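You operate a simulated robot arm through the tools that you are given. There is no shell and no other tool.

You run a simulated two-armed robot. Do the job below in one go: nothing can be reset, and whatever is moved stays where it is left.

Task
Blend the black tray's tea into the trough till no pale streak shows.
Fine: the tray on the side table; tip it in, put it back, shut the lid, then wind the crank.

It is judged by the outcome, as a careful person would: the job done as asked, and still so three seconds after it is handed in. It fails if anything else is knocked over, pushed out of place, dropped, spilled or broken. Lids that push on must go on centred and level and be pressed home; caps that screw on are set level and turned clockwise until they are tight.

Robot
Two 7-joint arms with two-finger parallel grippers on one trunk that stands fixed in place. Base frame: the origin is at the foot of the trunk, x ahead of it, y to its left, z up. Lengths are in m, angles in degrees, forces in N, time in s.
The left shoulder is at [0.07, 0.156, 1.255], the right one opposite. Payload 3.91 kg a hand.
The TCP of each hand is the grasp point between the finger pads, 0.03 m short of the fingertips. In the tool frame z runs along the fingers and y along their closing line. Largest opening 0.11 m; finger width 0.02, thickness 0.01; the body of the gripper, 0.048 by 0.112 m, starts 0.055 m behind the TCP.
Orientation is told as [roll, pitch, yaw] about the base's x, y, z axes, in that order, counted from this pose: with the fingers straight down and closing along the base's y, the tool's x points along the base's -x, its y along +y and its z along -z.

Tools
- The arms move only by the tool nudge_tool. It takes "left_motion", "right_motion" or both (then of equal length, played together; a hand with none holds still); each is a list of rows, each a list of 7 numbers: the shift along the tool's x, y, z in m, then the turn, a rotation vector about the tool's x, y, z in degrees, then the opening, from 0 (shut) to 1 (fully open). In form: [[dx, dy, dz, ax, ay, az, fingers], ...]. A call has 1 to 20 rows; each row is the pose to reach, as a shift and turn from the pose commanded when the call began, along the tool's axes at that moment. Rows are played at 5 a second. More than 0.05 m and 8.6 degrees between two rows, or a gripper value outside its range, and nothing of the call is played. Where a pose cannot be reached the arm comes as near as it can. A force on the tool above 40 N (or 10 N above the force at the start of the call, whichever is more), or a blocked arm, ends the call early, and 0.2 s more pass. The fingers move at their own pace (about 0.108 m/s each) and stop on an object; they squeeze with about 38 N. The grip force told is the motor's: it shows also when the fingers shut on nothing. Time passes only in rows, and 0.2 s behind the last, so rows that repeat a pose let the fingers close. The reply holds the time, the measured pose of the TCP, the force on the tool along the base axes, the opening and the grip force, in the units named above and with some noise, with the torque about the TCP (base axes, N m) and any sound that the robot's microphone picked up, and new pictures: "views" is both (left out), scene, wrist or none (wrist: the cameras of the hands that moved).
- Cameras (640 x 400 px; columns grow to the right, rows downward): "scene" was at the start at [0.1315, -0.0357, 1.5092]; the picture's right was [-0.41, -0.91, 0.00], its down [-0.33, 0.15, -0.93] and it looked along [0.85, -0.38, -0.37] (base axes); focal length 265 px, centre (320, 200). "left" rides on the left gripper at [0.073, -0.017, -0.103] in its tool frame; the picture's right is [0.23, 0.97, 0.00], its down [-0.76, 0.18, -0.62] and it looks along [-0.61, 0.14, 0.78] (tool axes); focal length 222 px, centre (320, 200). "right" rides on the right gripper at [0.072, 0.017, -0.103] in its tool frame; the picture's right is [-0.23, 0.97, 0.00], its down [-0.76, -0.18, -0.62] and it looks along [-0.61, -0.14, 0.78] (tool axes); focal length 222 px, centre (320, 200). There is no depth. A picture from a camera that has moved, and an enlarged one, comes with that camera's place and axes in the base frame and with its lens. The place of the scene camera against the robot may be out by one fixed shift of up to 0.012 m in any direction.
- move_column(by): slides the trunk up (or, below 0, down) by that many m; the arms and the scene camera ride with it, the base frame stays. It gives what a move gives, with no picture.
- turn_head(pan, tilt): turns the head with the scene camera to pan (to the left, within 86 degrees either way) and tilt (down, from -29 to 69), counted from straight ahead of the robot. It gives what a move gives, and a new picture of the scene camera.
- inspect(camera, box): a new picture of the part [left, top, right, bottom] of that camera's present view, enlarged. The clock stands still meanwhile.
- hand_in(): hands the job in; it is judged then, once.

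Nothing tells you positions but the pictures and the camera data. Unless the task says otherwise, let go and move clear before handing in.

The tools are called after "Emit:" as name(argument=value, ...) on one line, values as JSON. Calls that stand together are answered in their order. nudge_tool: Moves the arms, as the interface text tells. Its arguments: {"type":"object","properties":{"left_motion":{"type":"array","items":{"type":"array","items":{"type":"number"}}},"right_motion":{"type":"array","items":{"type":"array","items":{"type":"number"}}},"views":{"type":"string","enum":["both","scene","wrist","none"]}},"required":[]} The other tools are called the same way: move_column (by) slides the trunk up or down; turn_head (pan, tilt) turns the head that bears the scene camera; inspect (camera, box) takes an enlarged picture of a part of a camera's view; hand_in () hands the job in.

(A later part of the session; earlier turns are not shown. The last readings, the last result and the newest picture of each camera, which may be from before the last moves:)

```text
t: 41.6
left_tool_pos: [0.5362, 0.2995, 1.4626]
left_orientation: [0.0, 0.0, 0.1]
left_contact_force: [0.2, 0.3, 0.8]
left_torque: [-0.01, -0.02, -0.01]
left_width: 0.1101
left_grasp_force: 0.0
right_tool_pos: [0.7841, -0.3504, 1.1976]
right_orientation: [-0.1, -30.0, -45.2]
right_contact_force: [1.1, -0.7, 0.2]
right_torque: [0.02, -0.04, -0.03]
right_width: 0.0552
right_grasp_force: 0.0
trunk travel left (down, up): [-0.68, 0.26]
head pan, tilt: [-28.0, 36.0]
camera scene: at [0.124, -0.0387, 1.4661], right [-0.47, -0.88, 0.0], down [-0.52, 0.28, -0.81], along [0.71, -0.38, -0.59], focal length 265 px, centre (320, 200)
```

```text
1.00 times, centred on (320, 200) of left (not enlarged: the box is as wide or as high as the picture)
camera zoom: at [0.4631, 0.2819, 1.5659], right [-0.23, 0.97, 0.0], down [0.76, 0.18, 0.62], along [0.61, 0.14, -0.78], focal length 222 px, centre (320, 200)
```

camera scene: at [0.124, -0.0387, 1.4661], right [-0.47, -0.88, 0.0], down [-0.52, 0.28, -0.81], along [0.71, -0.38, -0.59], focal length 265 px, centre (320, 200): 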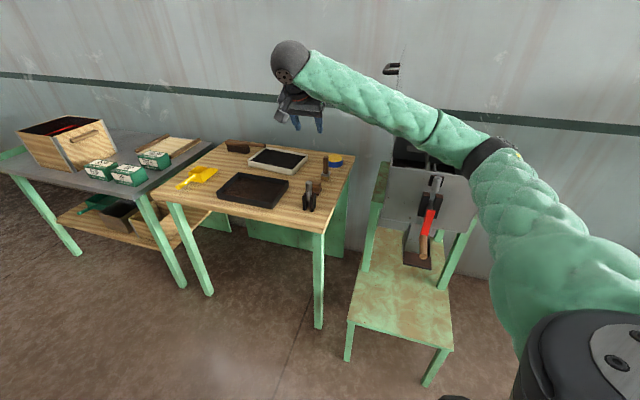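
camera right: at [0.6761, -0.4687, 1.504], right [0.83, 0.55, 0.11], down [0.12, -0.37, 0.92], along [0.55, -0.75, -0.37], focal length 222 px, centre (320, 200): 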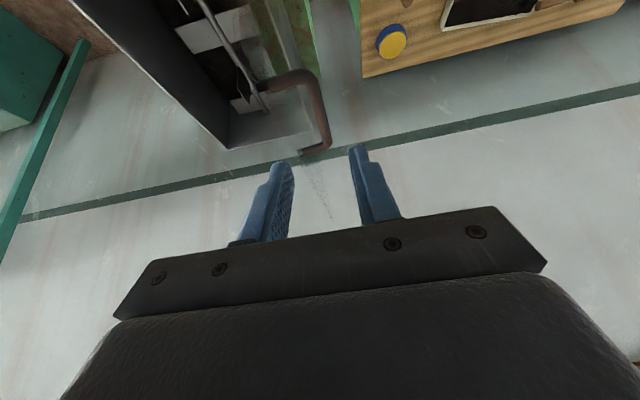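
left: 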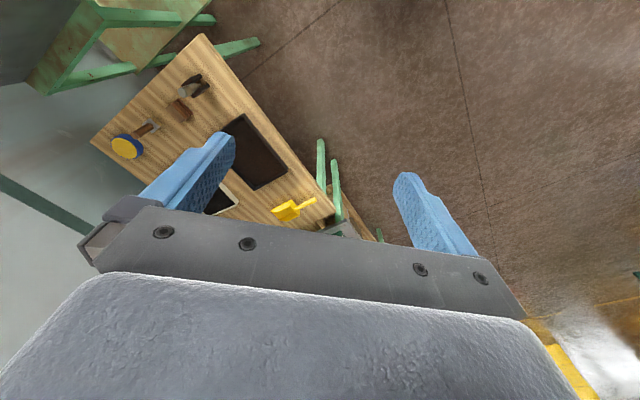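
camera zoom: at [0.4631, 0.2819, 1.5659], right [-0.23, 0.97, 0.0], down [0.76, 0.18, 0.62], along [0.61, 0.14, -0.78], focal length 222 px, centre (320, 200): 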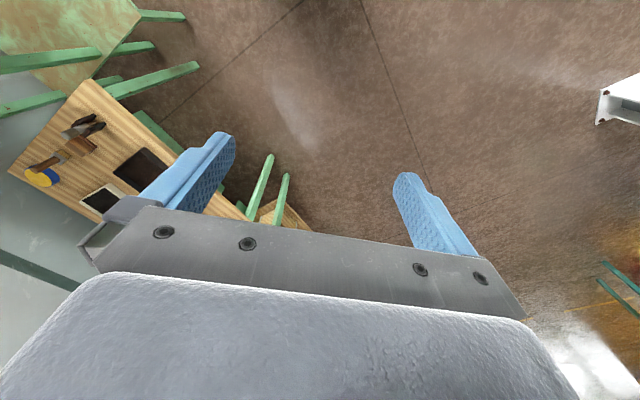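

The tray rim is near z ≈ 0.83, and its right wall runs from about (0.96, -0.27) to (1.09, -0.39). I'll move the hand above it for a closer look.

Emit:
nudge_tool(right_motion=[[0.0057, 0.0269, 0.0348, 0, -1.7, 0, 0.5], [0.0114, 0.0537, 0.0697, 0, -3.4, 0, 0.5], [0.017, 0.0806, 0.1045, 0, -5, 0, 0.5], [0.0227, 0.1075, 0.1393, 0, -6.7, 0, 0.5], [0.0284, 0.1343, 0.1742, 0, -8.4, 0, 0.5], [0.0341, 0.1612, 0.209, 0, -10, 0, 0.5]], views="both")

Emit:
inspect(camera="right", box=[180, 0, 500, 220])

```text
t: 43.0
left_tool_pos: [0.5387, 0.2997, 1.4627]
left_orientation: [-0.1, 0.1, 0.0]
left_contact_force: [0.5, 0.6, 0.6]
left_torque: [0.01, 0.01, 0.02]
left_width: 0.1103
left_grasp_force: 0.1
right_tool_pos: [0.9508, -0.293, 1.0009]
right_orientation: [-0.2, -40.0, -45.2]
right_contact_force: [-0.8, -0.1, 0.2]
right_torque: [0.0, 0.0, 0.02]
right_width: 0.0552
right_grasp_force: 0.0
trunk travel left (down, up): [-0.68, 0.26]
head pan, tilt: [-28.0, 36.0]
camera scene: at [0.1255, -0.0377, 1.466], right [-0.47, -0.88, 0.0], down [-0.52, 0.28, -0.81], along [0.71, -0.38, -0.59], focal length 265 px, centre (320, 200)
camera right: at [0.8769, -0.1943, 1.0336], right [0.81, 0.56, 0.14], down [0.0, -0.25, 0.97], along [0.58, -0.79, -0.21], focal length 222 px, centre (320, 200)
```

scene: 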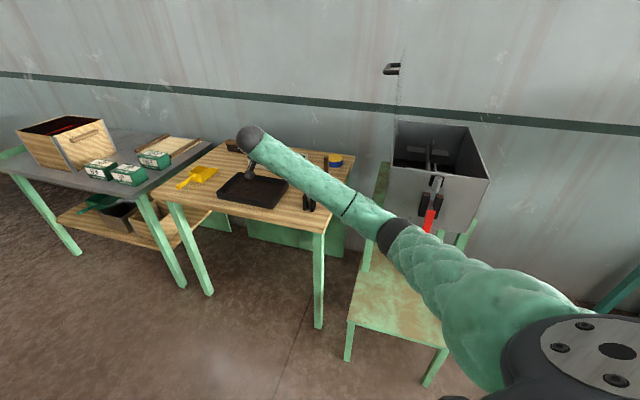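
right: 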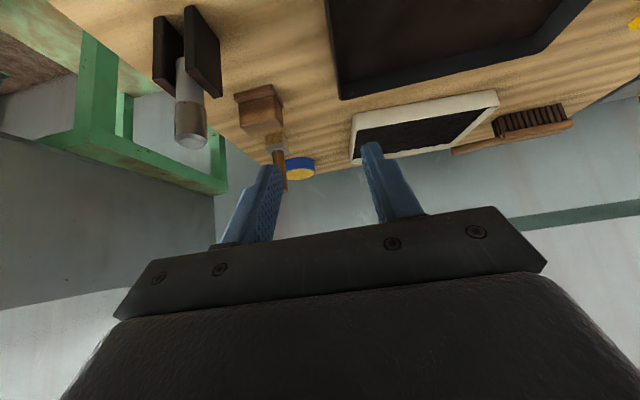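

```text
1.82 times, centred on (340, 110) of right
camera zoom: at [0.8769, -0.1943, 1.0336], right [0.81, 0.56, 0.14], down [0.0, -0.25, 0.97], along [0.58, -0.79, -0.21], focal length 404 px, centre (284, 364)
```

zoom: 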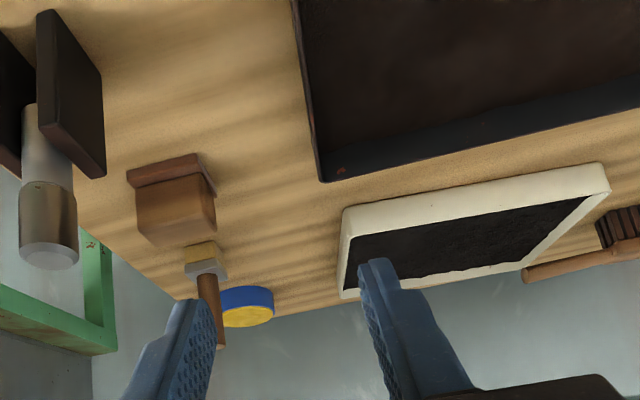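

Emit:
nudge_tool(right_motion=[[0.02, 0.011, 0.0, 0, 0, 0, 0.5], [0.0457, 0.0245, 0.0, 0, 0, 0, 0.5], [0.0457, 0.0245, 0.04, 0, 0, 0, 0.5], [0.0457, 0.0245, 0.08, 0, 0, 0, 0.5], [0.0457, 0.0245, 0.11, 0, 0, 0, 0.5]], views="both")

Emit:
inspect(camera="right", box=[180, 0, 500, 220])

Emit:
inspect(camera="scene", box=[200, 110, 360, 230])

```text
t: 44.2
left_tool_pos: [0.5354, 0.2989, 1.4615]
left_orientation: [0.0, 0.1, 0.1]
left_contact_force: [-0.1, 0.4, 0.2]
left_torque: [-0.01, 0.0, 0.02]
left_width: 0.1099
left_grasp_force: 0.2
right_tool_pos: [0.9928, -0.2979, 0.8848]
right_orientation: [-0.1, -40.0, -45.1]
right_contact_force: [0.1, 0.3, -0.3]
right_torque: [-0.03, -0.01, -0.02]
right_width: 0.0551
right_grasp_force: 0.2
trunk travel left (down, up): [-0.68, 0.26]
head pan, tilt: [-28.0, 36.0]
camera scene: at [0.1243, -0.0388, 1.4661], right [-0.47, -0.88, 0.0], down [-0.52, 0.28, -0.81], along [0.71, -0.38, -0.59], focal length 265 px, centre (320, 200)
camera right: at [0.9189, -0.2001, 0.92], right [0.81, 0.56, 0.15], down [0.0, -0.25, 0.97], along [0.58, -0.79, -0.21], focal length 222 px, centre (320, 200)
```

scene: 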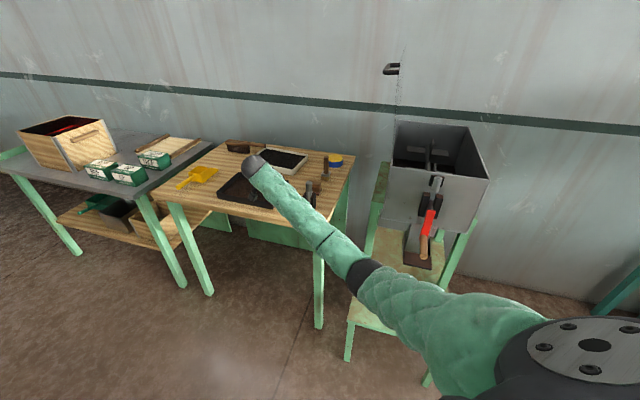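
right: 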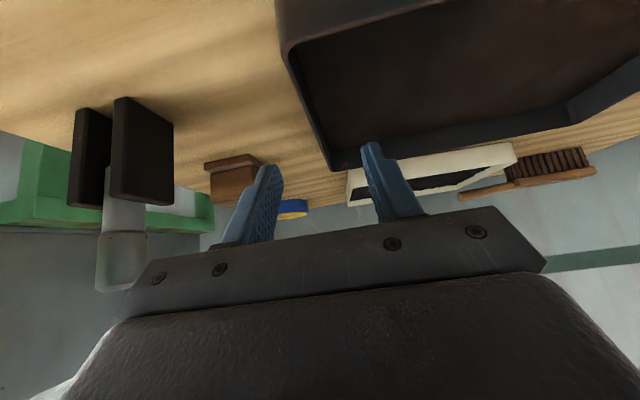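

```text
1.82 times, centred on (340, 110) of right
camera zoom: at [0.9189, -0.2001, 0.92], right [0.81, 0.56, 0.15], down [0.0, -0.25, 0.97], along [0.58, -0.79, -0.21], focal length 404 px, centre (284, 364)
```

zoom: 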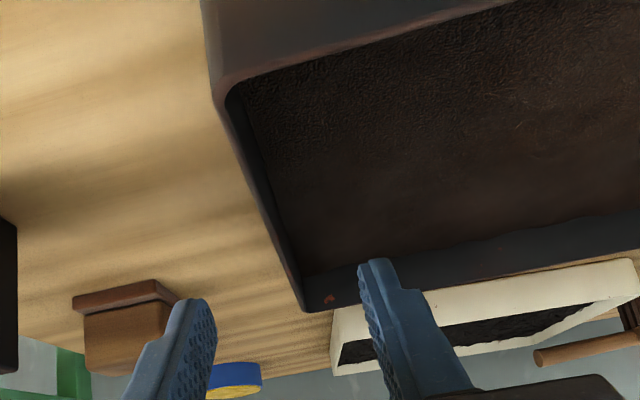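

```text
3.33 times, centred on (280, 170) of scene
camera zoom: at [0.1243, -0.0388, 1.4661], right [-0.47, -0.88, 0.0], down [-0.52, 0.28, -0.81], along [0.71, -0.38, -0.59], focal length 883 px, centre (453, 300)
```

zoom: 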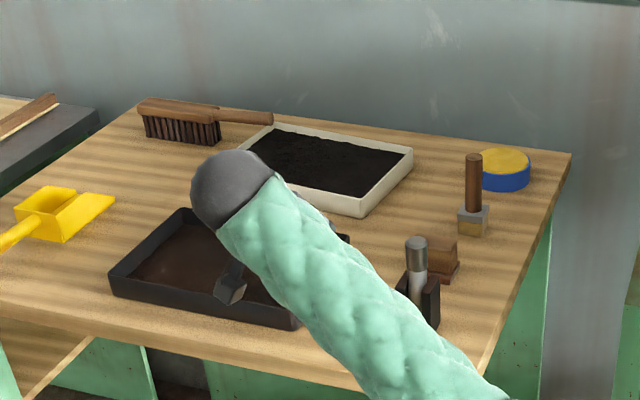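

The hand is lined up on the middle of the tray's right wall. I'll go down the rest of the way slowly and check the force.

Emit:
nudge_tool(right_motion=[[-0.002, 0.001, 0.02, 0, 0, 0, 0.5], [-0.004, 0.002, 0.04, 0, 0, 0, 0.5], [-0.005, 0.002, 0.055, 0, 0, 0, 0.5], [-0.005, 0.002, 0.06, 0, 0, 0, 0.5]], views="both")

Emit:
inspect(camera="right", box=[220, 60, 460, 220])

```text
t: 45.2
left_tool_pos: [0.5368, 0.2998, 1.462]
left_orientation: [0.0, 0.1, 0.1]
left_contact_force: [-0.3, -0.7, -0.1]
left_torque: [0.0, 0.02, 0.02]
left_width: 0.1098
left_grasp_force: 0.0
right_tool_pos: [1.0236, -0.3268, 0.8433]
right_orientation: [-0.1, -40.0, -45.1]
right_contact_force: [-0.7, -0.3, 0.5]
right_torque: [0.02, 0.02, -0.04]
right_width: 0.055
right_grasp_force: 0.1
trunk travel left (down, up): [-0.68, 0.26]
head pan, tilt: [-28.0, 36.0]
camera scene: at [0.1242, -0.0385, 1.4661], right [-0.47, -0.88, 0.0], down [-0.52, 0.28, -0.81], along [0.71, -0.38, -0.59], focal length 265 px, centre (320, 200)
camera right: at [0.9506, -0.2294, 0.8773], right [0.81, 0.56, 0.14], down [0.0, -0.25, 0.97], along [0.58, -0.79, -0.21], focal length 222 px, centre (320, 200)
```

scene: 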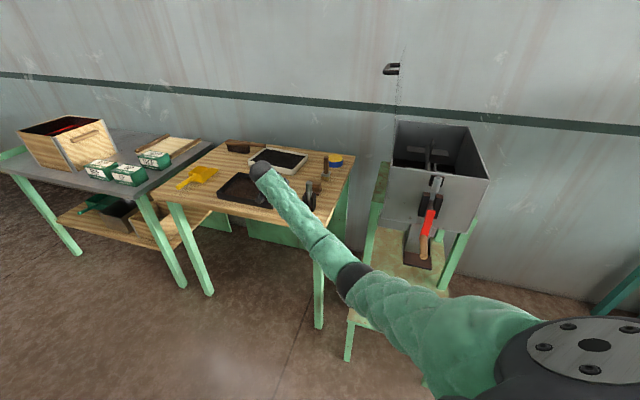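
right: 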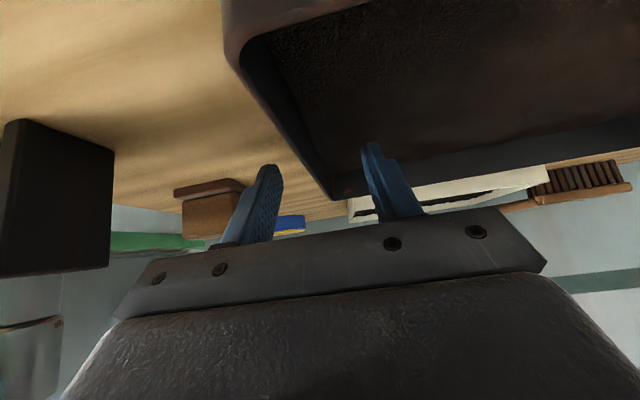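

```text
2.50 times, centred on (340, 140) of right
camera zoom: at [0.9506, -0.2294, 0.8773], right [0.81, 0.56, 0.14], down [0.0, -0.25, 0.97], along [0.58, -0.79, -0.21], focal length 555 px, centre (270, 350)
```

zoom: 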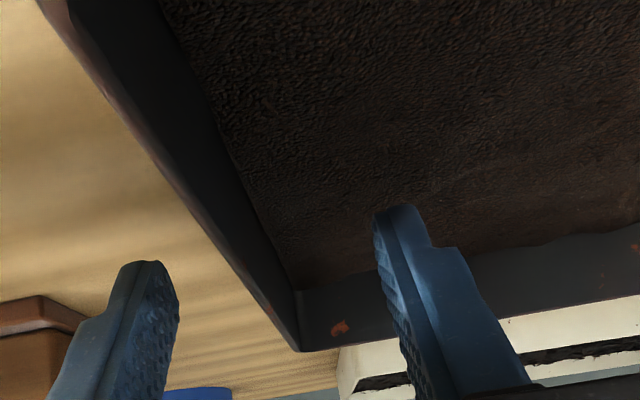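

Emit:
nudge_tool(right_motion=[[0, 0, 0.006, 0, 0, 0, 0.5], [0, 0, 0.006, 0, 0, 0, 0.3], [0, 0, 0.006, 0, 0, 0, 0.15], [0, 0, 0.006, 0, 0, 0, 0.0], [0, 0, 0.006, 0, 0, 0, 0.0], [0, 0, 0.006, 0, 0, 0, 0.0]], views="both")

Emit:
inspect(camera="right", box=[220, 60, 460, 220])

```text
t: 46.6
left_tool_pos: [0.5357, 0.2996, 1.4627]
left_orientation: [0.0, 0.0, 0.1]
left_contact_force: [0.0, -0.3, -0.2]
left_torque: [-0.02, -0.02, -0.02]
left_width: 0.1101
left_grasp_force: 0.0
right_tool_pos: [1.0263, -0.3299, 0.8385]
right_orientation: [-0.1, -40.0, -45.0]
right_contact_force: [-1.0, -1.3, 1.3]
right_torque: [-0.23, -0.21, -0.03]
right_width: 0.0028
right_grasp_force: 38.5
trunk travel left (down, up): [-0.68, 0.26]
head pan, tilt: [-28.0, 36.0]
camera scene: at [0.124, -0.0385, 1.4661], right [-0.47, -0.88, 0.0], down [-0.52, 0.28, -0.81], along [0.71, -0.38, -0.59], focal length 265 px, centre (320, 200)
camera right: at [0.9531, -0.2321, 0.873], right [0.81, 0.56, 0.14], down [0.0, -0.25, 0.97], along [0.58, -0.79, -0.21], focal length 222 px, centre (320, 200)
```

scene: 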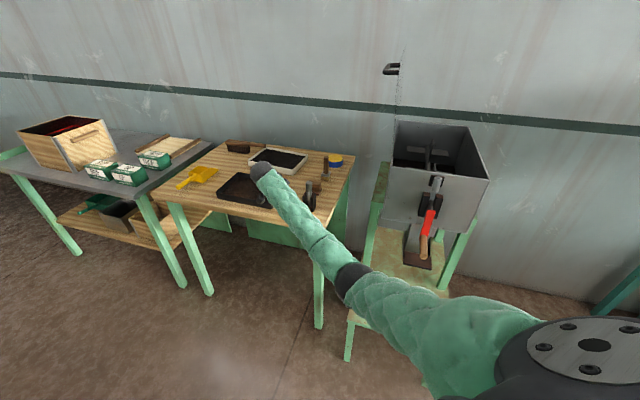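
right: 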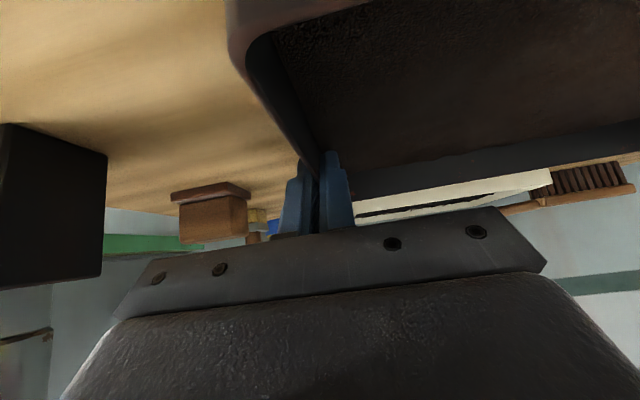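

```text
2.50 times, centred on (340, 140) of right
camera zoom: at [0.9531, -0.2321, 0.873], right [0.81, 0.56, 0.14], down [0.0, -0.25, 0.97], along [0.58, -0.79, -0.21], focal length 555 px, centre (270, 350)
```

zoom: 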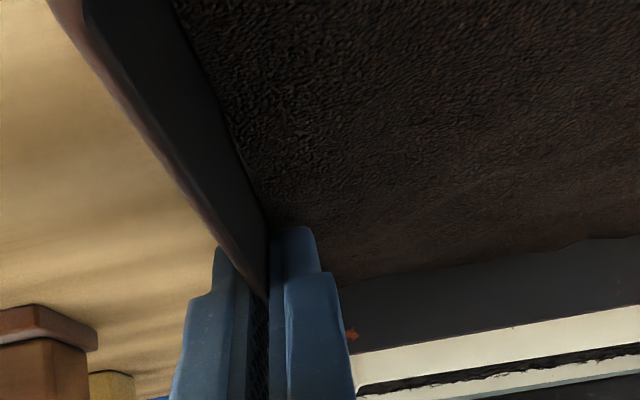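

The tray wall is held and reads about 3 mm thick. I'll lift 2 cm and check the weight and whether the tray stays level.

Emit:
nudge_tool(right_motion=[[-0.0032, 0, -0.0038, 0, 0, 0, 0], [-0.0064, 0, -0.0077, 0, 0, 0, 0], [-0.0096, 0, -0.0115, 0, 0, 0, 0], [-0.0129, 0, -0.0153, 0, 0, 0, 0], [-0.0129, 0, -0.0153, 0, 0, 0, 0]], views="both")

Emit:
inspect(camera="scene", box=[190, 130, 350, 230])

Emit:
inspect(camera="right", box=[220, 0, 640, 230])

```text
t: 47.8
left_tool_pos: [0.538, 0.299, 1.4633]
left_orientation: [0.0, 0.1, 0.1]
left_contact_force: [-1.0, 0.3, -0.7]
left_torque: [-0.05, 0.01, 0.01]
left_width: 0.1098
left_grasp_force: 0.0
right_tool_pos: [1.027, -0.3301, 0.8582]
right_orientation: [-0.1, -39.9, -45.1]
right_contact_force: [-0.3, 0.7, -3.0]
right_torque: [-0.33, 0.24, -0.03]
right_width: 0.0027
right_grasp_force: 38.2
trunk travel left (down, up): [-0.68, 0.26]
head pan, tilt: [-28.0, 36.0]
camera scene: at [0.1246, -0.0387, 1.466], right [-0.47, -0.88, 0.0], down [-0.52, 0.28, -0.81], along [0.71, -0.38, -0.59], focal length 265 px, centre (320, 200)
camera right: at [0.9534, -0.2315, 0.8922], right [0.81, 0.56, 0.14], down [0.0, -0.25, 0.97], along [0.58, -0.79, -0.21], focal length 222 px, centre (320, 200)
```

scene: 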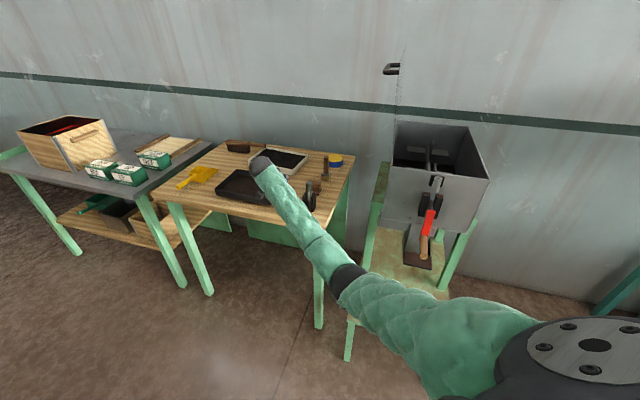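
right: 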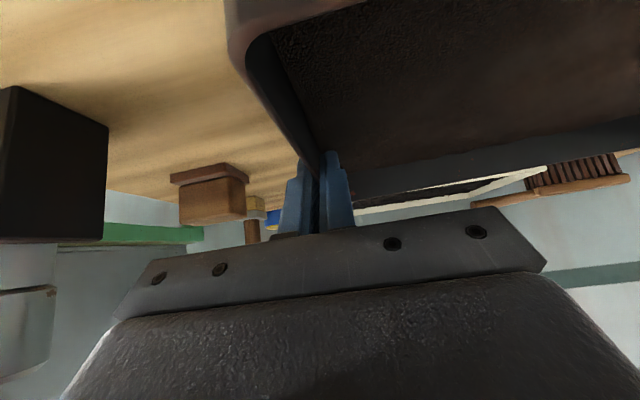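

```text
4.00 times, centred on (270, 180) of scene
camera zoom: at [0.1246, -0.0387, 1.466], right [-0.47, -0.88, 0.0], down [-0.52, 0.28, -0.81], along [0.71, -0.38, -0.59], focal length 1060 px, centre (520, 280)
```

zoom: 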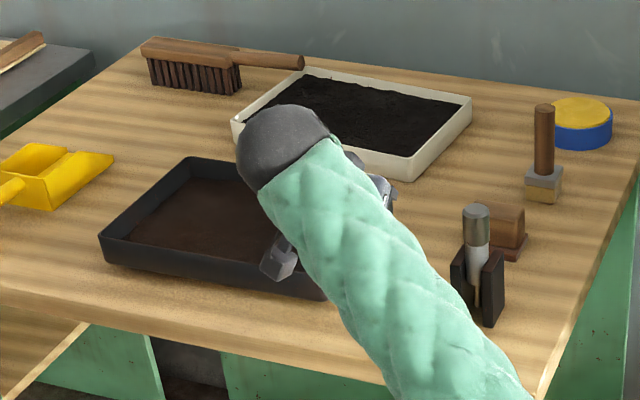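

```text
1.52 times, centred on (430, 115) of right
camera zoom: at [0.9534, -0.2315, 0.8922], right [0.81, 0.56, 0.14], down [0.0, -0.25, 0.97], along [0.58, -0.79, -0.21], focal length 338 px, centre (152, 330)
```

zoom: 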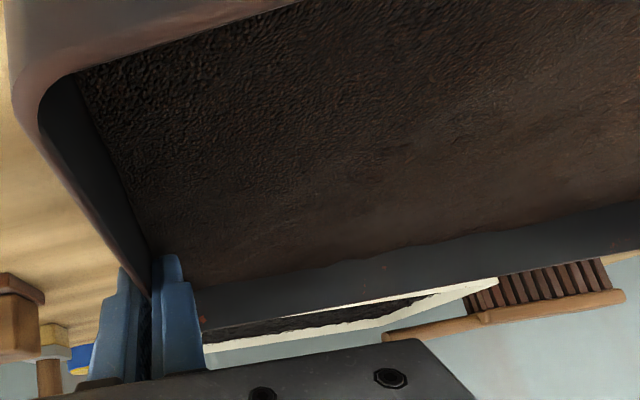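

The tray weighs about 0.3 kg and stays level in the grip. I'll raise it and draw it back toward me, keeping it level, before carrying it round in front of the open lid.

Emit:
nudge_tool(right_motion=[[-0.0077, 0, -0.0092, 0, 0, 0, 0], [-0.0225, 0, -0.0268, 0, 0, 0, 0], [-0.0386, 0, -0.046, 0, 0, 0, 0], [-0.0547, 0, -0.0651, 0, 0, 0, 0], [-0.0707, 0, -0.0843, 0, 0, 0, 0], [-0.0868, 0, -0.1034, 0, 0, 0, 0], [-0.0914, 0, -0.1322, 0, 0, 0, 0], [-0.0884, 0, -0.1674, 0, 0, 0, 0], [-0.0814, 0, -0.2059, 0, 0, 0, 0], [-0.0745, 0, -0.2443, 0, 0, 0, 0], [-0.0676, 0, -0.2828, 0, 0, 0, 0], [-0.0607, 0, -0.3212, 0, 0, 0, 0], [-0.0576, 0, -0.3565, 0, 0, 0, 0], [-0.0552, 0, -0.3846, 0, 0, 0, 0], [-0.0514, 0, -0.4035, 0, 0, 0, 0]], views="both")

```text
t: 51.0
left_tool_pos: [0.5362, 0.3004, 1.4634]
left_orientation: [-0.2, -0.1, 0.1]
left_contact_force: [0.6, -0.2, 0.3]
left_torque: [-0.01, 0.04, -0.03]
left_width: 0.1101
left_grasp_force: 0.2
right_tool_pos: [0.8722, -0.1717, 1.2008]
right_orientation: [-0.1, -40.0, -45.0]
right_contact_force: [-0.2, 0.9, -3.6]
right_torque: [-0.29, 0.26, 0.02]
right_width: 0.0029
right_grasp_force: 38.2
trunk travel left (down, up): [-0.68, 0.26]
head pan, tilt: [-28.0, 36.0]
camera scene: at [0.124, -0.0377, 1.4661], right [-0.47, -0.88, 0.0], down [-0.52, 0.28, -0.81], along [0.71, -0.38, -0.59], focal length 265 px, centre (320, 200)
camera right: at [0.7983, -0.0738, 1.2344], right [0.81, 0.56, 0.14], down [0.0, -0.25, 0.97], along [0.58, -0.79, -0.21], focal length 222 px, centre (320, 200)
```

scene: 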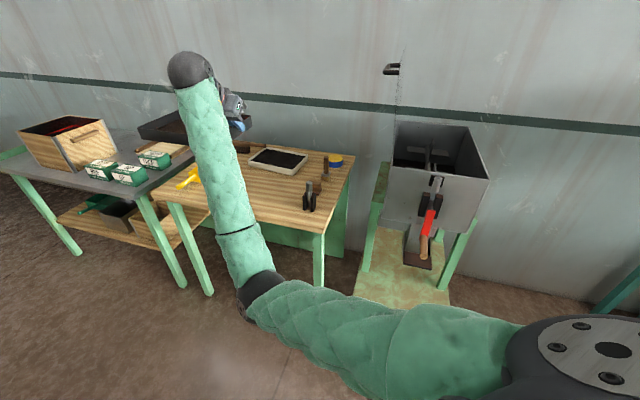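
right: 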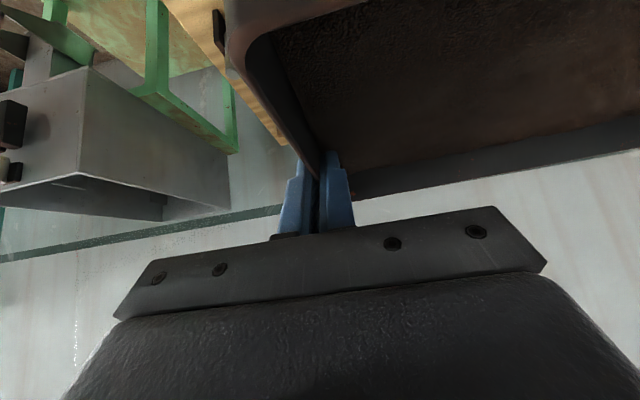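

Emit:
nudge_tool(right_motion=[[0, -0.01, 0, 0, 0, 0, 0], [0, -0.03, 0, 0, 0, 0, 0], [0, -0.06, 0, 0, 0, 0, 0], [0, -0.09, 0, 0, 0, 0, 0], [0, -0.12, 0, 0, 0, 0, 0], [0, -0.15, 0, 0, 0, 0, 0], [0, -0.18, 0, 0, 0, 0, 0], [0, -0.21, 0, 0, 0, 0, 0], [0, -0.24, 0, 0, 0, 0, 0], [0, -0.27, 0, 0, 0, 0, 0], [0, -0.3, 0, 0, 0, 0, 0], [0, -0.325, 0, 0, 0, 0, 0], [0, -0.34, 0, 0, 0, 0, 0], [0, -0.35, 0, 0, 0, 0, 0]], views="both")

```text
t: 54.0
left_tool_pos: [0.5361, 0.3006, 1.4625]
left_orientation: [0.0, 0.0, 0.2]
left_contact_force: [-0.4, -0.6, -0.1]
left_torque: [0.01, -0.01, -0.04]
left_width: 0.11
left_grasp_force: 0.1
right_tool_pos: [0.625, -0.4196, 1.2027]
right_orientation: [-0.1, -40.0, -45.0]
right_contact_force: [-0.2, -0.3, -3.0]
right_torque: [-0.31, 0.26, 0.0]
right_width: 0.0028
right_grasp_force: 38.2
trunk travel left (down, up): [-0.68, 0.26]
head pan, tilt: [-28.0, 36.0]
camera scene: at [0.1241, -0.0385, 1.4661], right [-0.47, -0.88, 0.0], down [-0.52, 0.28, -0.81], along [0.71, -0.38, -0.59], focal length 265 px, centre (320, 200)
camera right: at [0.5508, -0.3212, 1.2354], right [0.81, 0.56, 0.14], down [0.0, -0.25, 0.97], along [0.58, -0.79, -0.21], focal length 222 px, centre (320, 200)
```

scene: 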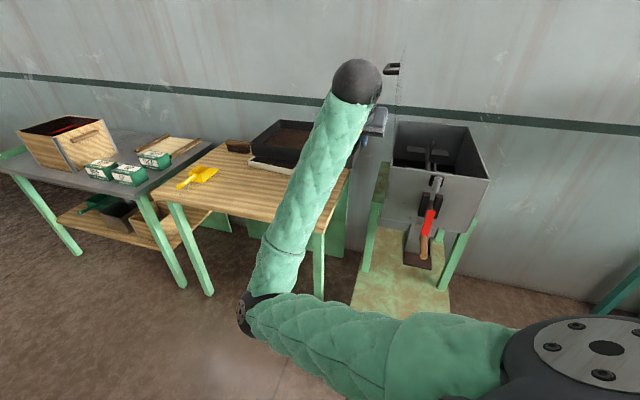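
right: 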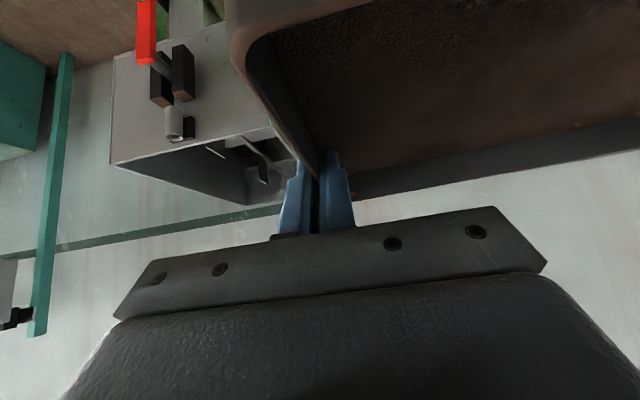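

Emit:
nudge_tool(right_motion=[[0, -0.01, 0, 0, 0, 0, 0], [0, -0.03, 0, 0, 0, 0, 0], [0, -0.06, 0, 0, 0, 0, 0], [0, -0.09, 0, 0, 0, 0, 0], [0, -0.12, 0, 0, 0, 0, 0], [0, -0.15, 0, 0, 0, 0, 0], [0, -0.18, 0, 0, 0, 0, 0], [0, -0.21, 0, 0, 0, 0, 0], [0, -0.24, 0, 0, 0, 0, 0], [0, -0.27, 0, 0, 0, 0, 0], [0, -0.3, 0, 0, 0, 0, 0], [0, -0.33, 0, 0, 0, 0, 0], [0, -0.345, 0, 0, 0, 0, 0], [0, -0.356, 0, 0, 0, 0, 0]], views="wrist")

Emit:
turn_head(pan=-50, tilt=30)

Emit:
inspect(camera="right", box=[100, 0, 500, 230])

```text
t: 57.0
left_tool_pos: [0.5358, 0.2997, 1.4623]
left_orientation: [0.0, 0.1, 0.0]
left_contact_force: [0.3, 0.6, 0.4]
left_torque: [0.02, -0.05, -0.02]
left_width: 0.11
left_grasp_force: 0.1
right_tool_pos: [0.3714, -0.6723, 1.2019]
right_orientation: [-0.1, -40.1, -45.1]
right_contact_force: [3.5, -3.9, -1.1]
right_torque: [0.17, 0.2, -1.09]
right_width: 0.007
right_grasp_force: 38.0
trunk travel left (down, up): [-0.68, 0.26]
head pan, tilt: [-28.0, 36.0]
camera right: at [0.2983, -0.5732, 1.235], right [0.81, 0.56, 0.14], down [0.0, -0.25, 0.97], along [0.58, -0.79, -0.21], focal length 222 px, centre (320, 200)
```

right: 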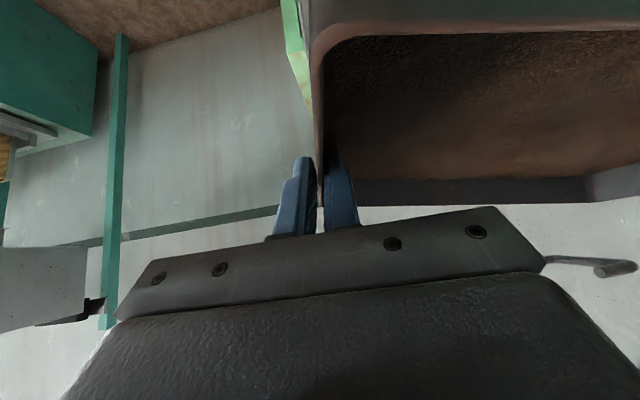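

```text
t: 57.9
left_tool_pos: [0.5376, 0.3, 1.4637]
left_orientation: [0.0, 0.0, 0.2]
left_contact_force: [-0.6, -0.9, 0.5]
left_torque: [0.0, 0.02, 0.01]
left_width: 0.11
left_grasp_force: 0.2
right_tool_pos: [0.3721, -0.6711, 1.2004]
right_orientation: [-0.2, -40.0, -45.0]
right_contact_force: [3.3, -5.2, -1.5]
right_torque: [0.13, 0.28, -1.14]
right_width: 0.0068
right_grasp_force: 37.8
trunk travel left (down, up): [-0.68, 0.26]
head pan, tilt: [-50.0, 30.0]
camera scene: at [0.1051, -0.0669, 1.4754], right [-0.77, -0.64, 0.0], down [-0.32, 0.38, -0.87], along [0.56, -0.66, -0.5], focal length 265 px, centre (320, 200)
```

scene: 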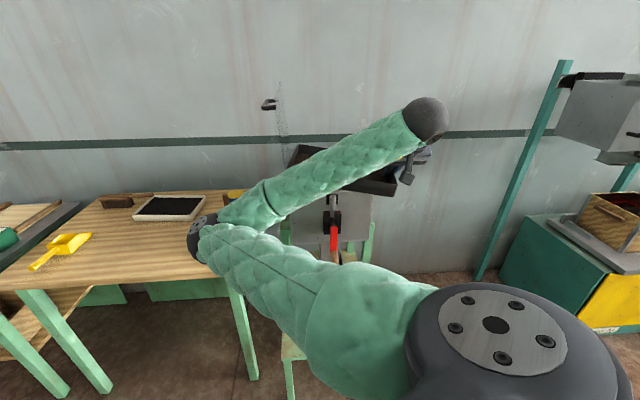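

```text
1.60 times, centred on (300, 115) of right
camera zoom: at [0.2986, -0.5727, 1.2351], right [0.81, 0.56, 0.14], down [0.0, -0.25, 0.97], along [0.58, -0.79, -0.21], focal length 355 px, centre (352, 336)
```

zoom: 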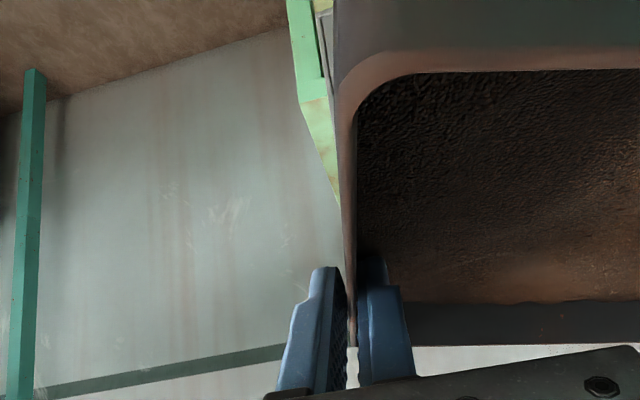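

My own forearm has touched the tray here: there's side force and the tray has twisted in the grip. I'll back off the way I came at once and check the tray.

Emit:
nudge_tool(right_motion=[[0, 0.01, 0, 0, 0, 0, 0], [0, 0.03, 0, 0, 0, 0, 0], [0, 0.05, 0, 0, 0, 0, 0], [0, 0.07, 0, 0, 0, 0, 0], [0, 0.09, 0, 0, 0, 0, 0], [0, 0.11, 0, 0, 0, 0, 0]], views="both")

Emit:
inspect(camera="right", box=[100, 0, 500, 230])

Emit:
inspect(camera="scene", box=[180, 90, 460, 290])

```text
t: 59.3
left_tool_pos: [0.5369, 0.3003, 1.4633]
left_orientation: [-0.1, 0.1, 0.1]
left_contact_force: [-0.3, 0.4, -0.9]
left_torque: [-0.04, -0.01, -0.01]
left_width: 0.11
left_grasp_force: 0.0
right_tool_pos: [0.4498, -0.5943, 1.2021]
right_orientation: [-0.1, -40.1, -45.0]
right_contact_force: [0.9, -0.3, -2.3]
right_torque: [-0.28, 0.27, 0.02]
right_width: 0.0028
right_grasp_force: 38.0
trunk travel left (down, up): [-0.68, 0.26]
head pan, tilt: [-50.0, 30.0]
camera scene: at [0.1053, -0.0662, 1.4754], right [-0.77, -0.64, 0.0], down [-0.32, 0.38, -0.87], along [0.56, -0.66, -0.5], focal length 265 px, centre (320, 200)
camera right: at [0.3758, -0.4951, 1.2353], right [0.81, 0.56, 0.14], down [0.0, -0.25, 0.97], along [0.58, -0.79, -0.21], focal length 222 px, centre (320, 200)
```

scene: 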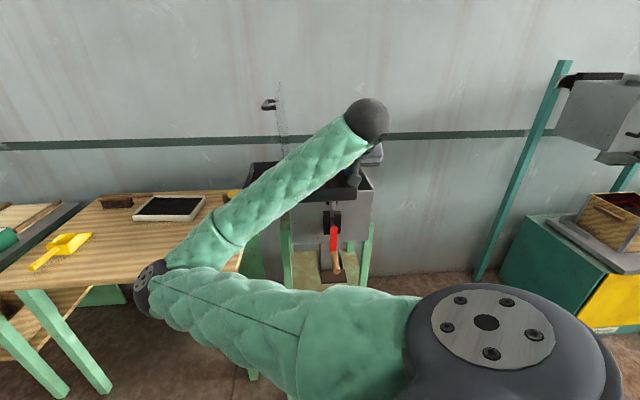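
right: 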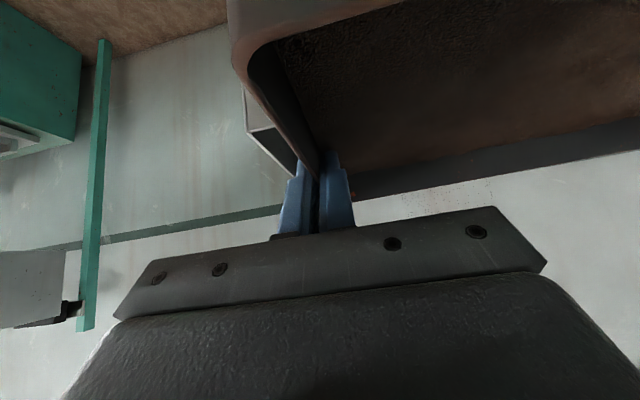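

```text
1.60 times, centred on (300, 115) of right
camera zoom: at [0.3758, -0.4951, 1.2353], right [0.81, 0.56, 0.14], down [0.0, -0.25, 0.97], along [0.58, -0.79, -0.21], focal length 355 px, centre (352, 336)
```

zoom: 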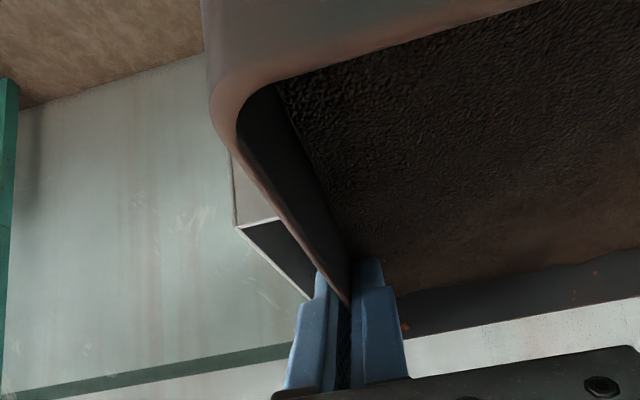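

```text
2.00 times, centred on (320, 190) of scene
camera zoom: at [0.1053, -0.0662, 1.4754], right [-0.77, -0.64, 0.0], down [-0.32, 0.38, -0.87], along [0.56, -0.66, -0.5], focal length 530 px, centre (320, 220)
```

zoom: 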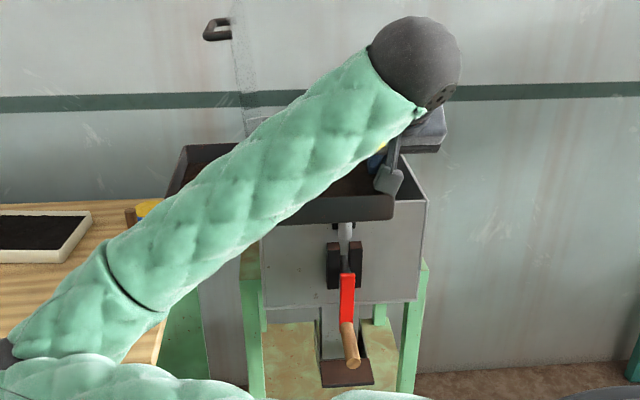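

The tray seated itself squarely in the grip again and the tea is still in it. Going round the front folds the arm too tightly, so I'll back up, raise the trunk, and carry the tray over the top of the open lid instead.

Emit:
nudge_tool(right_motion=[[0, 0.01, 0, 0, 0, 0, 0], [0, 0.03, 0, 0, 0, 0, 0], [0, 0.06, 0, 0, 0, 0, 0], [0, 0.09, 0, 0, 0, 0, 0], [0, 0.12, 0, 0, 0, 0, 0], [0, 0.15, 0, 0, 0, 0, 0], [0, 0.18, 0, 0, 0, 0, 0], [0, 0.21, 0, 0, 0, 0, 0], [0, 0.24, 0, 0, 0, 0, 0], [0, 0.27, 0, 0, 0, 0, 0], [0, 0.3, 0, 0, 0, 0, 0], [0, 0.32, 0, 0, 0, 0, 0], [0, 0.33, 0, 0, 0, 0, 0]], views="none")

Emit:
move_column(by=0.25)

Emit:
turn_head(pan=-45, tilt=32)

```text
t: 62.3
left_tool_pos: [0.5356, 0.2983, 1.4637]
left_orientation: [-0.1, 0.0, 0.1]
left_contact_force: [0.2, 0.8, 0.4]
left_torque: [0.01, -0.04, 0.02]
left_width: 0.1099
left_grasp_force: 0.0
right_tool_pos: [0.6811, -0.3836, 1.2347]
right_orientation: [1.8, -42.6, -48.7]
right_contact_force: [-0.3, 0.1, -2.6]
right_torque: [-0.27, 0.28, 0.01]
right_width: 0.0029
right_grasp_force: 37.7
trunk travel left (down, up): [-0.68, 0.26]
head pan, tilt: [-50.0, 30.0]
stopped in row 13 (right hand): the arm was blocked; the commanded pose is now the measured one
```

```text
t: 64.9
left_tool_pos: [0.5364, 0.2998, 1.7132]
left_orientation: [0.0, 0.0, 0.1]
left_contact_force: [0.3, 0.4, 0.1]
left_torque: [0.01, 0.01, -0.04]
left_width: 0.1099
left_grasp_force: 0.1
right_tool_pos: [0.6804, -0.3843, 1.4834]
right_orientation: [1.7, -42.6, -48.5]
right_contact_force: [0.2, 0.0, -2.5]
right_torque: [-0.28, 0.31, 0.03]
right_width: 0.0028
right_grasp_force: 37.6
trunk travel left (down, up): [-0.93, 0.01]
head pan, tilt: [-50.0, 30.0]
```

```text
t: 65.5
left_tool_pos: [0.5362, 0.2988, 1.7131]
left_orientation: [0.0, 0.0, 0.1]
left_contact_force: [0.5, -1.2, 0.5]
left_torque: [-0.01, 0.01, 0.03]
left_width: 0.1101
left_grasp_force: 0.0
right_tool_pos: [0.6792, -0.3855, 1.4835]
right_orientation: [1.6, -42.5, -48.5]
right_contact_force: [0.3, 0.1, -2.4]
right_torque: [-0.3, 0.29, -0.01]
right_width: 0.0031
right_grasp_force: 37.3
trunk travel left (down, up): [-0.93, 0.01]
head pan, tilt: [-45.0, 32.0]
camera scene: at [0.1107, -0.0606, 1.7222], right [-0.71, -0.71, 0.0], down [-0.38, 0.37, -0.85], along [0.6, -0.6, -0.53], focal length 265 px, centre (320, 200)
```

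scene: 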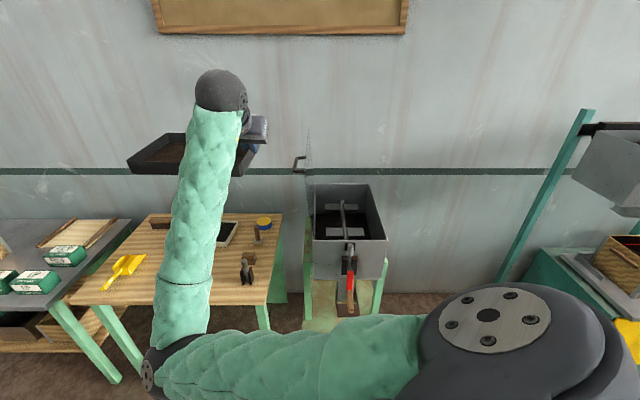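

The arm met a joint limit there, but the tray is still level to within about 3° and secure. I'll straighten it and move it outward, above the height of the open lid.

Emit:
nudge_tool(right_motion=[[-0.008, 0.001, 0.009, -0.05, 0.2, -0.2, 0], [-0.024, 0.003, 0.026, -0.1, 0.5, -0.5, 0], [-0.045, 0.006, 0.049, -0.15, 0.8, -0.8, 0], [-0.066, 0.009, 0.072, -0.2, 1.1, -1.1, 0], [-0.087, 0.012, 0.095, -0.25, 1.4, -1.4, 0], [-0.108, 0.015, 0.118, -0.3, 1.6, -1.6, 0], [-0.129, 0.018, 0.141, -0.35, 1.8, -1.8, 0], [-0.15, 0.021, 0.164, -0.4, 2.0, -2.0, 0], [-0.171, 0.024, 0.187, -0.45, 2.2, -2.2, 0], [-0.192, 0.027, 0.21, -0.5, 2.4, -2.4, 0], [-0.212, 0.03, 0.232, -0.53, 2.5, -2.6, 0], [-0.226, 0.0316, 0.2475, -0.55, 2.6, -2.68, 0]], views="both")

```text
t: 68.1
left_tool_pos: [0.5367, 0.2986, 1.7137]
left_orientation: [-0.1, 0.1, 0.0]
left_contact_force: [1.1, 0.4, 0.7]
left_torque: [0.04, 0.01, -0.01]
left_width: 0.1099
left_grasp_force: 0.2
right_tool_pos: [0.9321, -0.605, 1.4521]
right_orientation: [0.1, -39.8, -44.8]
right_contact_force: [0.9, -0.3, -3.9]
right_torque: [-0.29, 0.28, 0.04]
right_width: 0.0029
right_grasp_force: 38.3
trunk travel left (down, up): [-0.93, 0.01]
head pan, tilt: [-45.0, 32.0]
camera scene: at [0.1111, -0.0618, 1.7221], right [-0.71, -0.71, 0.0], down [-0.38, 0.38, -0.85], along [0.6, -0.6, -0.53], focal length 265 px, centre (320, 200)
camera right: at [0.8573, -0.5072, 1.4864], right [0.81, 0.57, 0.15], down [0.01, -0.26, 0.97], along [0.59, -0.78, -0.21], focal length 222 px, centre (320, 200)
```

scene: 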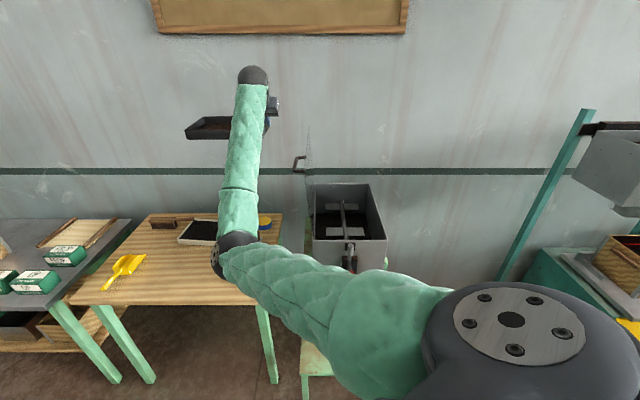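
right: 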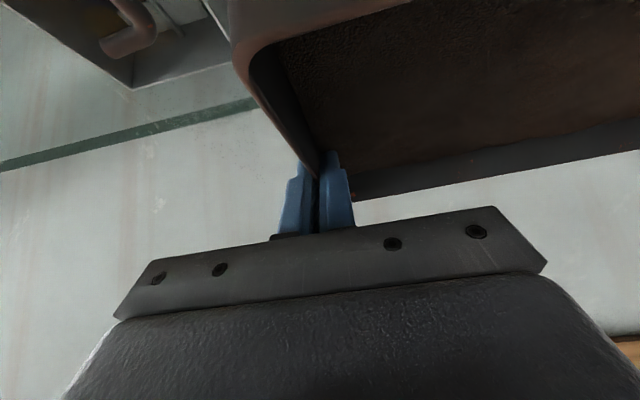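

Emit:
nudge_tool(right_motion=[[0, -0.01, 0, 0, 0, 0, 0], [0, -0.03, 0, 0, 0, 0, 0], [0, -0.06, 0, 0, 0, 0, 0], [0, -0.09, 0, 0, 0, 0, 0], [0, -0.12, 0, 0, 0, 0, 0], [0, -0.15, 0, 0, 0, 0, 0], [0, -0.18, 0, 0, 0, 0, 0], [0, -0.21, 0, 0, 0, 0, 0], [0, -0.24, 0, 0, 0, 0, 0], [0, -0.265, 0, 0, 0, 0, 0], [0, -0.28, 0, 0, 0, 0, 0]], views="both")

```text
t: 70.5
left_tool_pos: [0.5362, 0.2989, 1.7132]
left_orientation: [-0.1, 0.0, 0.0]
left_contact_force: [0.8, 0.1, -0.8]
left_torque: [0.01, 0.0, 0.02]
left_width: 0.1101
left_grasp_force: 0.0
right_tool_pos: [0.7334, -0.8034, 1.452]
right_orientation: [0.2, -39.9, -44.8]
right_contact_force: [0.4, 0.6, -3.1]
right_torque: [-0.31, 0.28, 0.0]
right_width: 0.0032
right_grasp_force: 37.9
trunk travel left (down, up): [-0.93, 0.01]
head pan, tilt: [-45.0, 32.0]
camera scene: at [0.1103, -0.0616, 1.7222], right [-0.71, -0.71, 0.0], down [-0.38, 0.37, -0.85], along [0.6, -0.6, -0.53], focal length 265 px, centre (320, 200)
camera right: at [0.6578, -0.7053, 1.4862], right [0.81, 0.57, 0.15], down [0.01, -0.26, 0.97], along [0.59, -0.78, -0.21], focal length 222 px, centre (320, 200)
```

scene: 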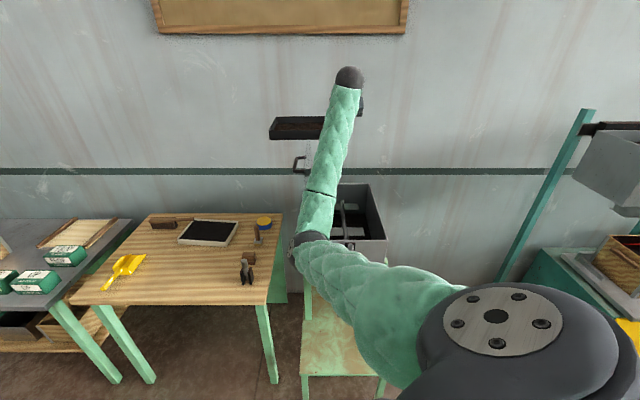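
right: 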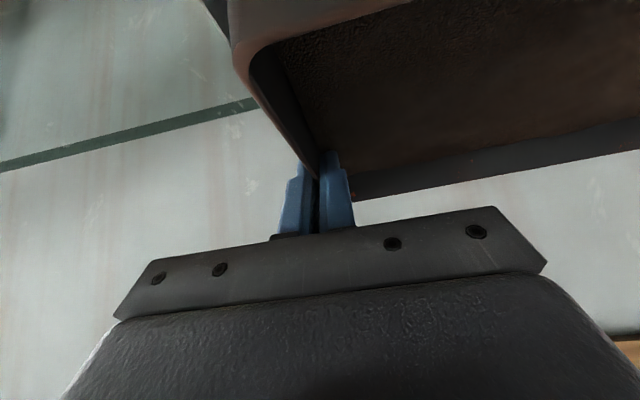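

Emit:
nudge_tool(right_motion=[[0, -0.01, 0, 0, 0, 0, 0], [0, -0.03, 0, 0, 0, 0, 0], [0, -0.06, 0, 0, 0, 0, 0], [0, -0.09, 0, 0, 0, 0, 0], [0, -0.12, 0, 0, 0, 0, 0], [0, -0.145, 0, 0, 0, 0, 0], [0, -0.16, 0, 0, 0, 0, 0], [0, -0.165, 0, 0, 0, 0, 0]], views="both")

Emit:
turn_head(pan=-55, tilt=30)

Emit:
inspect(camera="scene", box=[180, 60, 400, 240])

```text
t: 72.3
left_tool_pos: [0.5373, 0.2984, 1.7123]
left_orientation: [-0.1, 0.0, 0.2]
left_contact_force: [0.3, -0.2, 0.2]
left_torque: [-0.03, 0.02, 0.0]
left_width: 0.1099
left_grasp_force: 0.0
right_tool_pos: [0.6173, -0.9207, 1.4533]
right_orientation: [0.2, -39.7, -44.8]
right_contact_force: [-0.2, -0.8, -2.9]
right_torque: [-0.27, 0.29, 0.0]
right_width: 0.0026
right_grasp_force: 38.4
trunk travel left (down, up): [-0.93, 0.01]
head pan, tilt: [-45.0, 32.0]
camera scene: at [0.1105, -0.0613, 1.7222], right [-0.71, -0.71, 0.0], down [-0.38, 0.37, -0.85], along [0.6, -0.6, -0.53], focal length 265 px, centre (320, 200)
camera right: at [0.5431, -0.8229, 1.4867], right [0.81, 0.57, 0.15], down [0.01, -0.26, 0.97], along [0.59, -0.78, -0.21], focal length 222 px, centre (320, 200)
```

scene: 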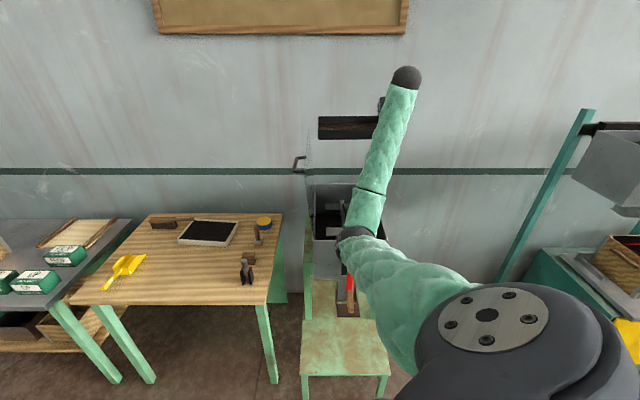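
right: 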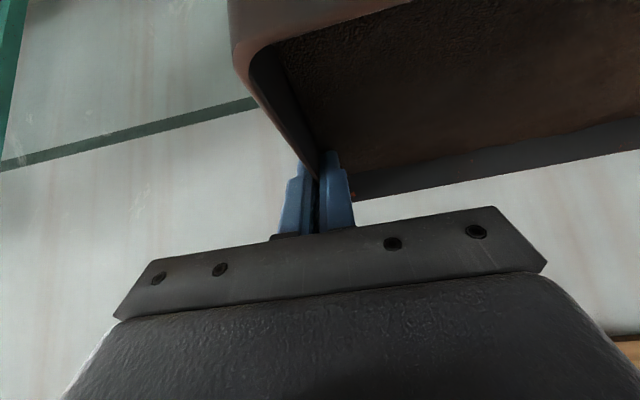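

```text
t: 73.0
left_tool_pos: [0.5369, 0.3004, 1.7132]
left_orientation: [-0.1, 0.0, 0.1]
left_contact_force: [-0.2, -0.3, 0.3]
left_torque: [0.0, -0.03, 0.03]
left_width: 0.1101
left_grasp_force: 0.1
right_tool_pos: [0.6177, -0.9211, 1.4527]
right_orientation: [0.0, -39.8, -44.7]
right_contact_force: [0.1, -0.2, -2.7]
right_torque: [-0.27, 0.28, 0.01]
right_width: 0.0026
right_grasp_force: 37.4
trunk travel left (down, up): [-0.93, 0.01]
head pan, tilt: [-55.0, 30.0]
camera scene: at [0.0991, -0.0721, 1.7254], right [-0.82, -0.57, 0.0], down [-0.29, 0.41, -0.87], along [0.5, -0.71, -0.5], focal length 265 px, centre (320, 200)
```

scene: 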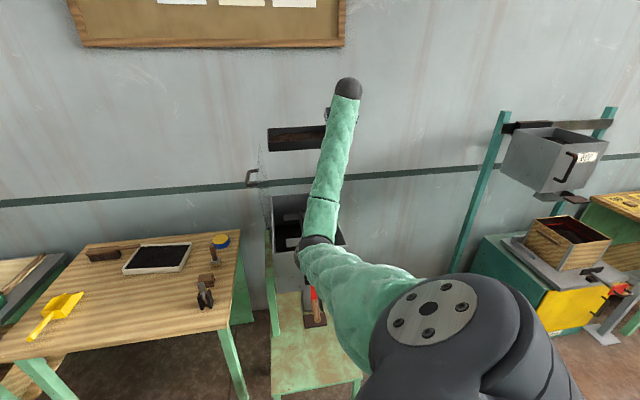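

```text
2.22 times, centred on (290, 150) of scene
camera zoom: at [0.0991, -0.0721, 1.7254], right [-0.82, -0.57, 0.0], down [-0.29, 0.41, -0.87], along [0.5, -0.71, -0.5], focal length 589 px, centre (387, 311)
```

zoom: 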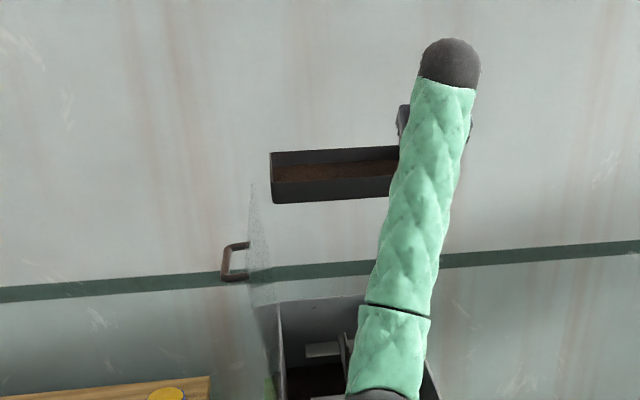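

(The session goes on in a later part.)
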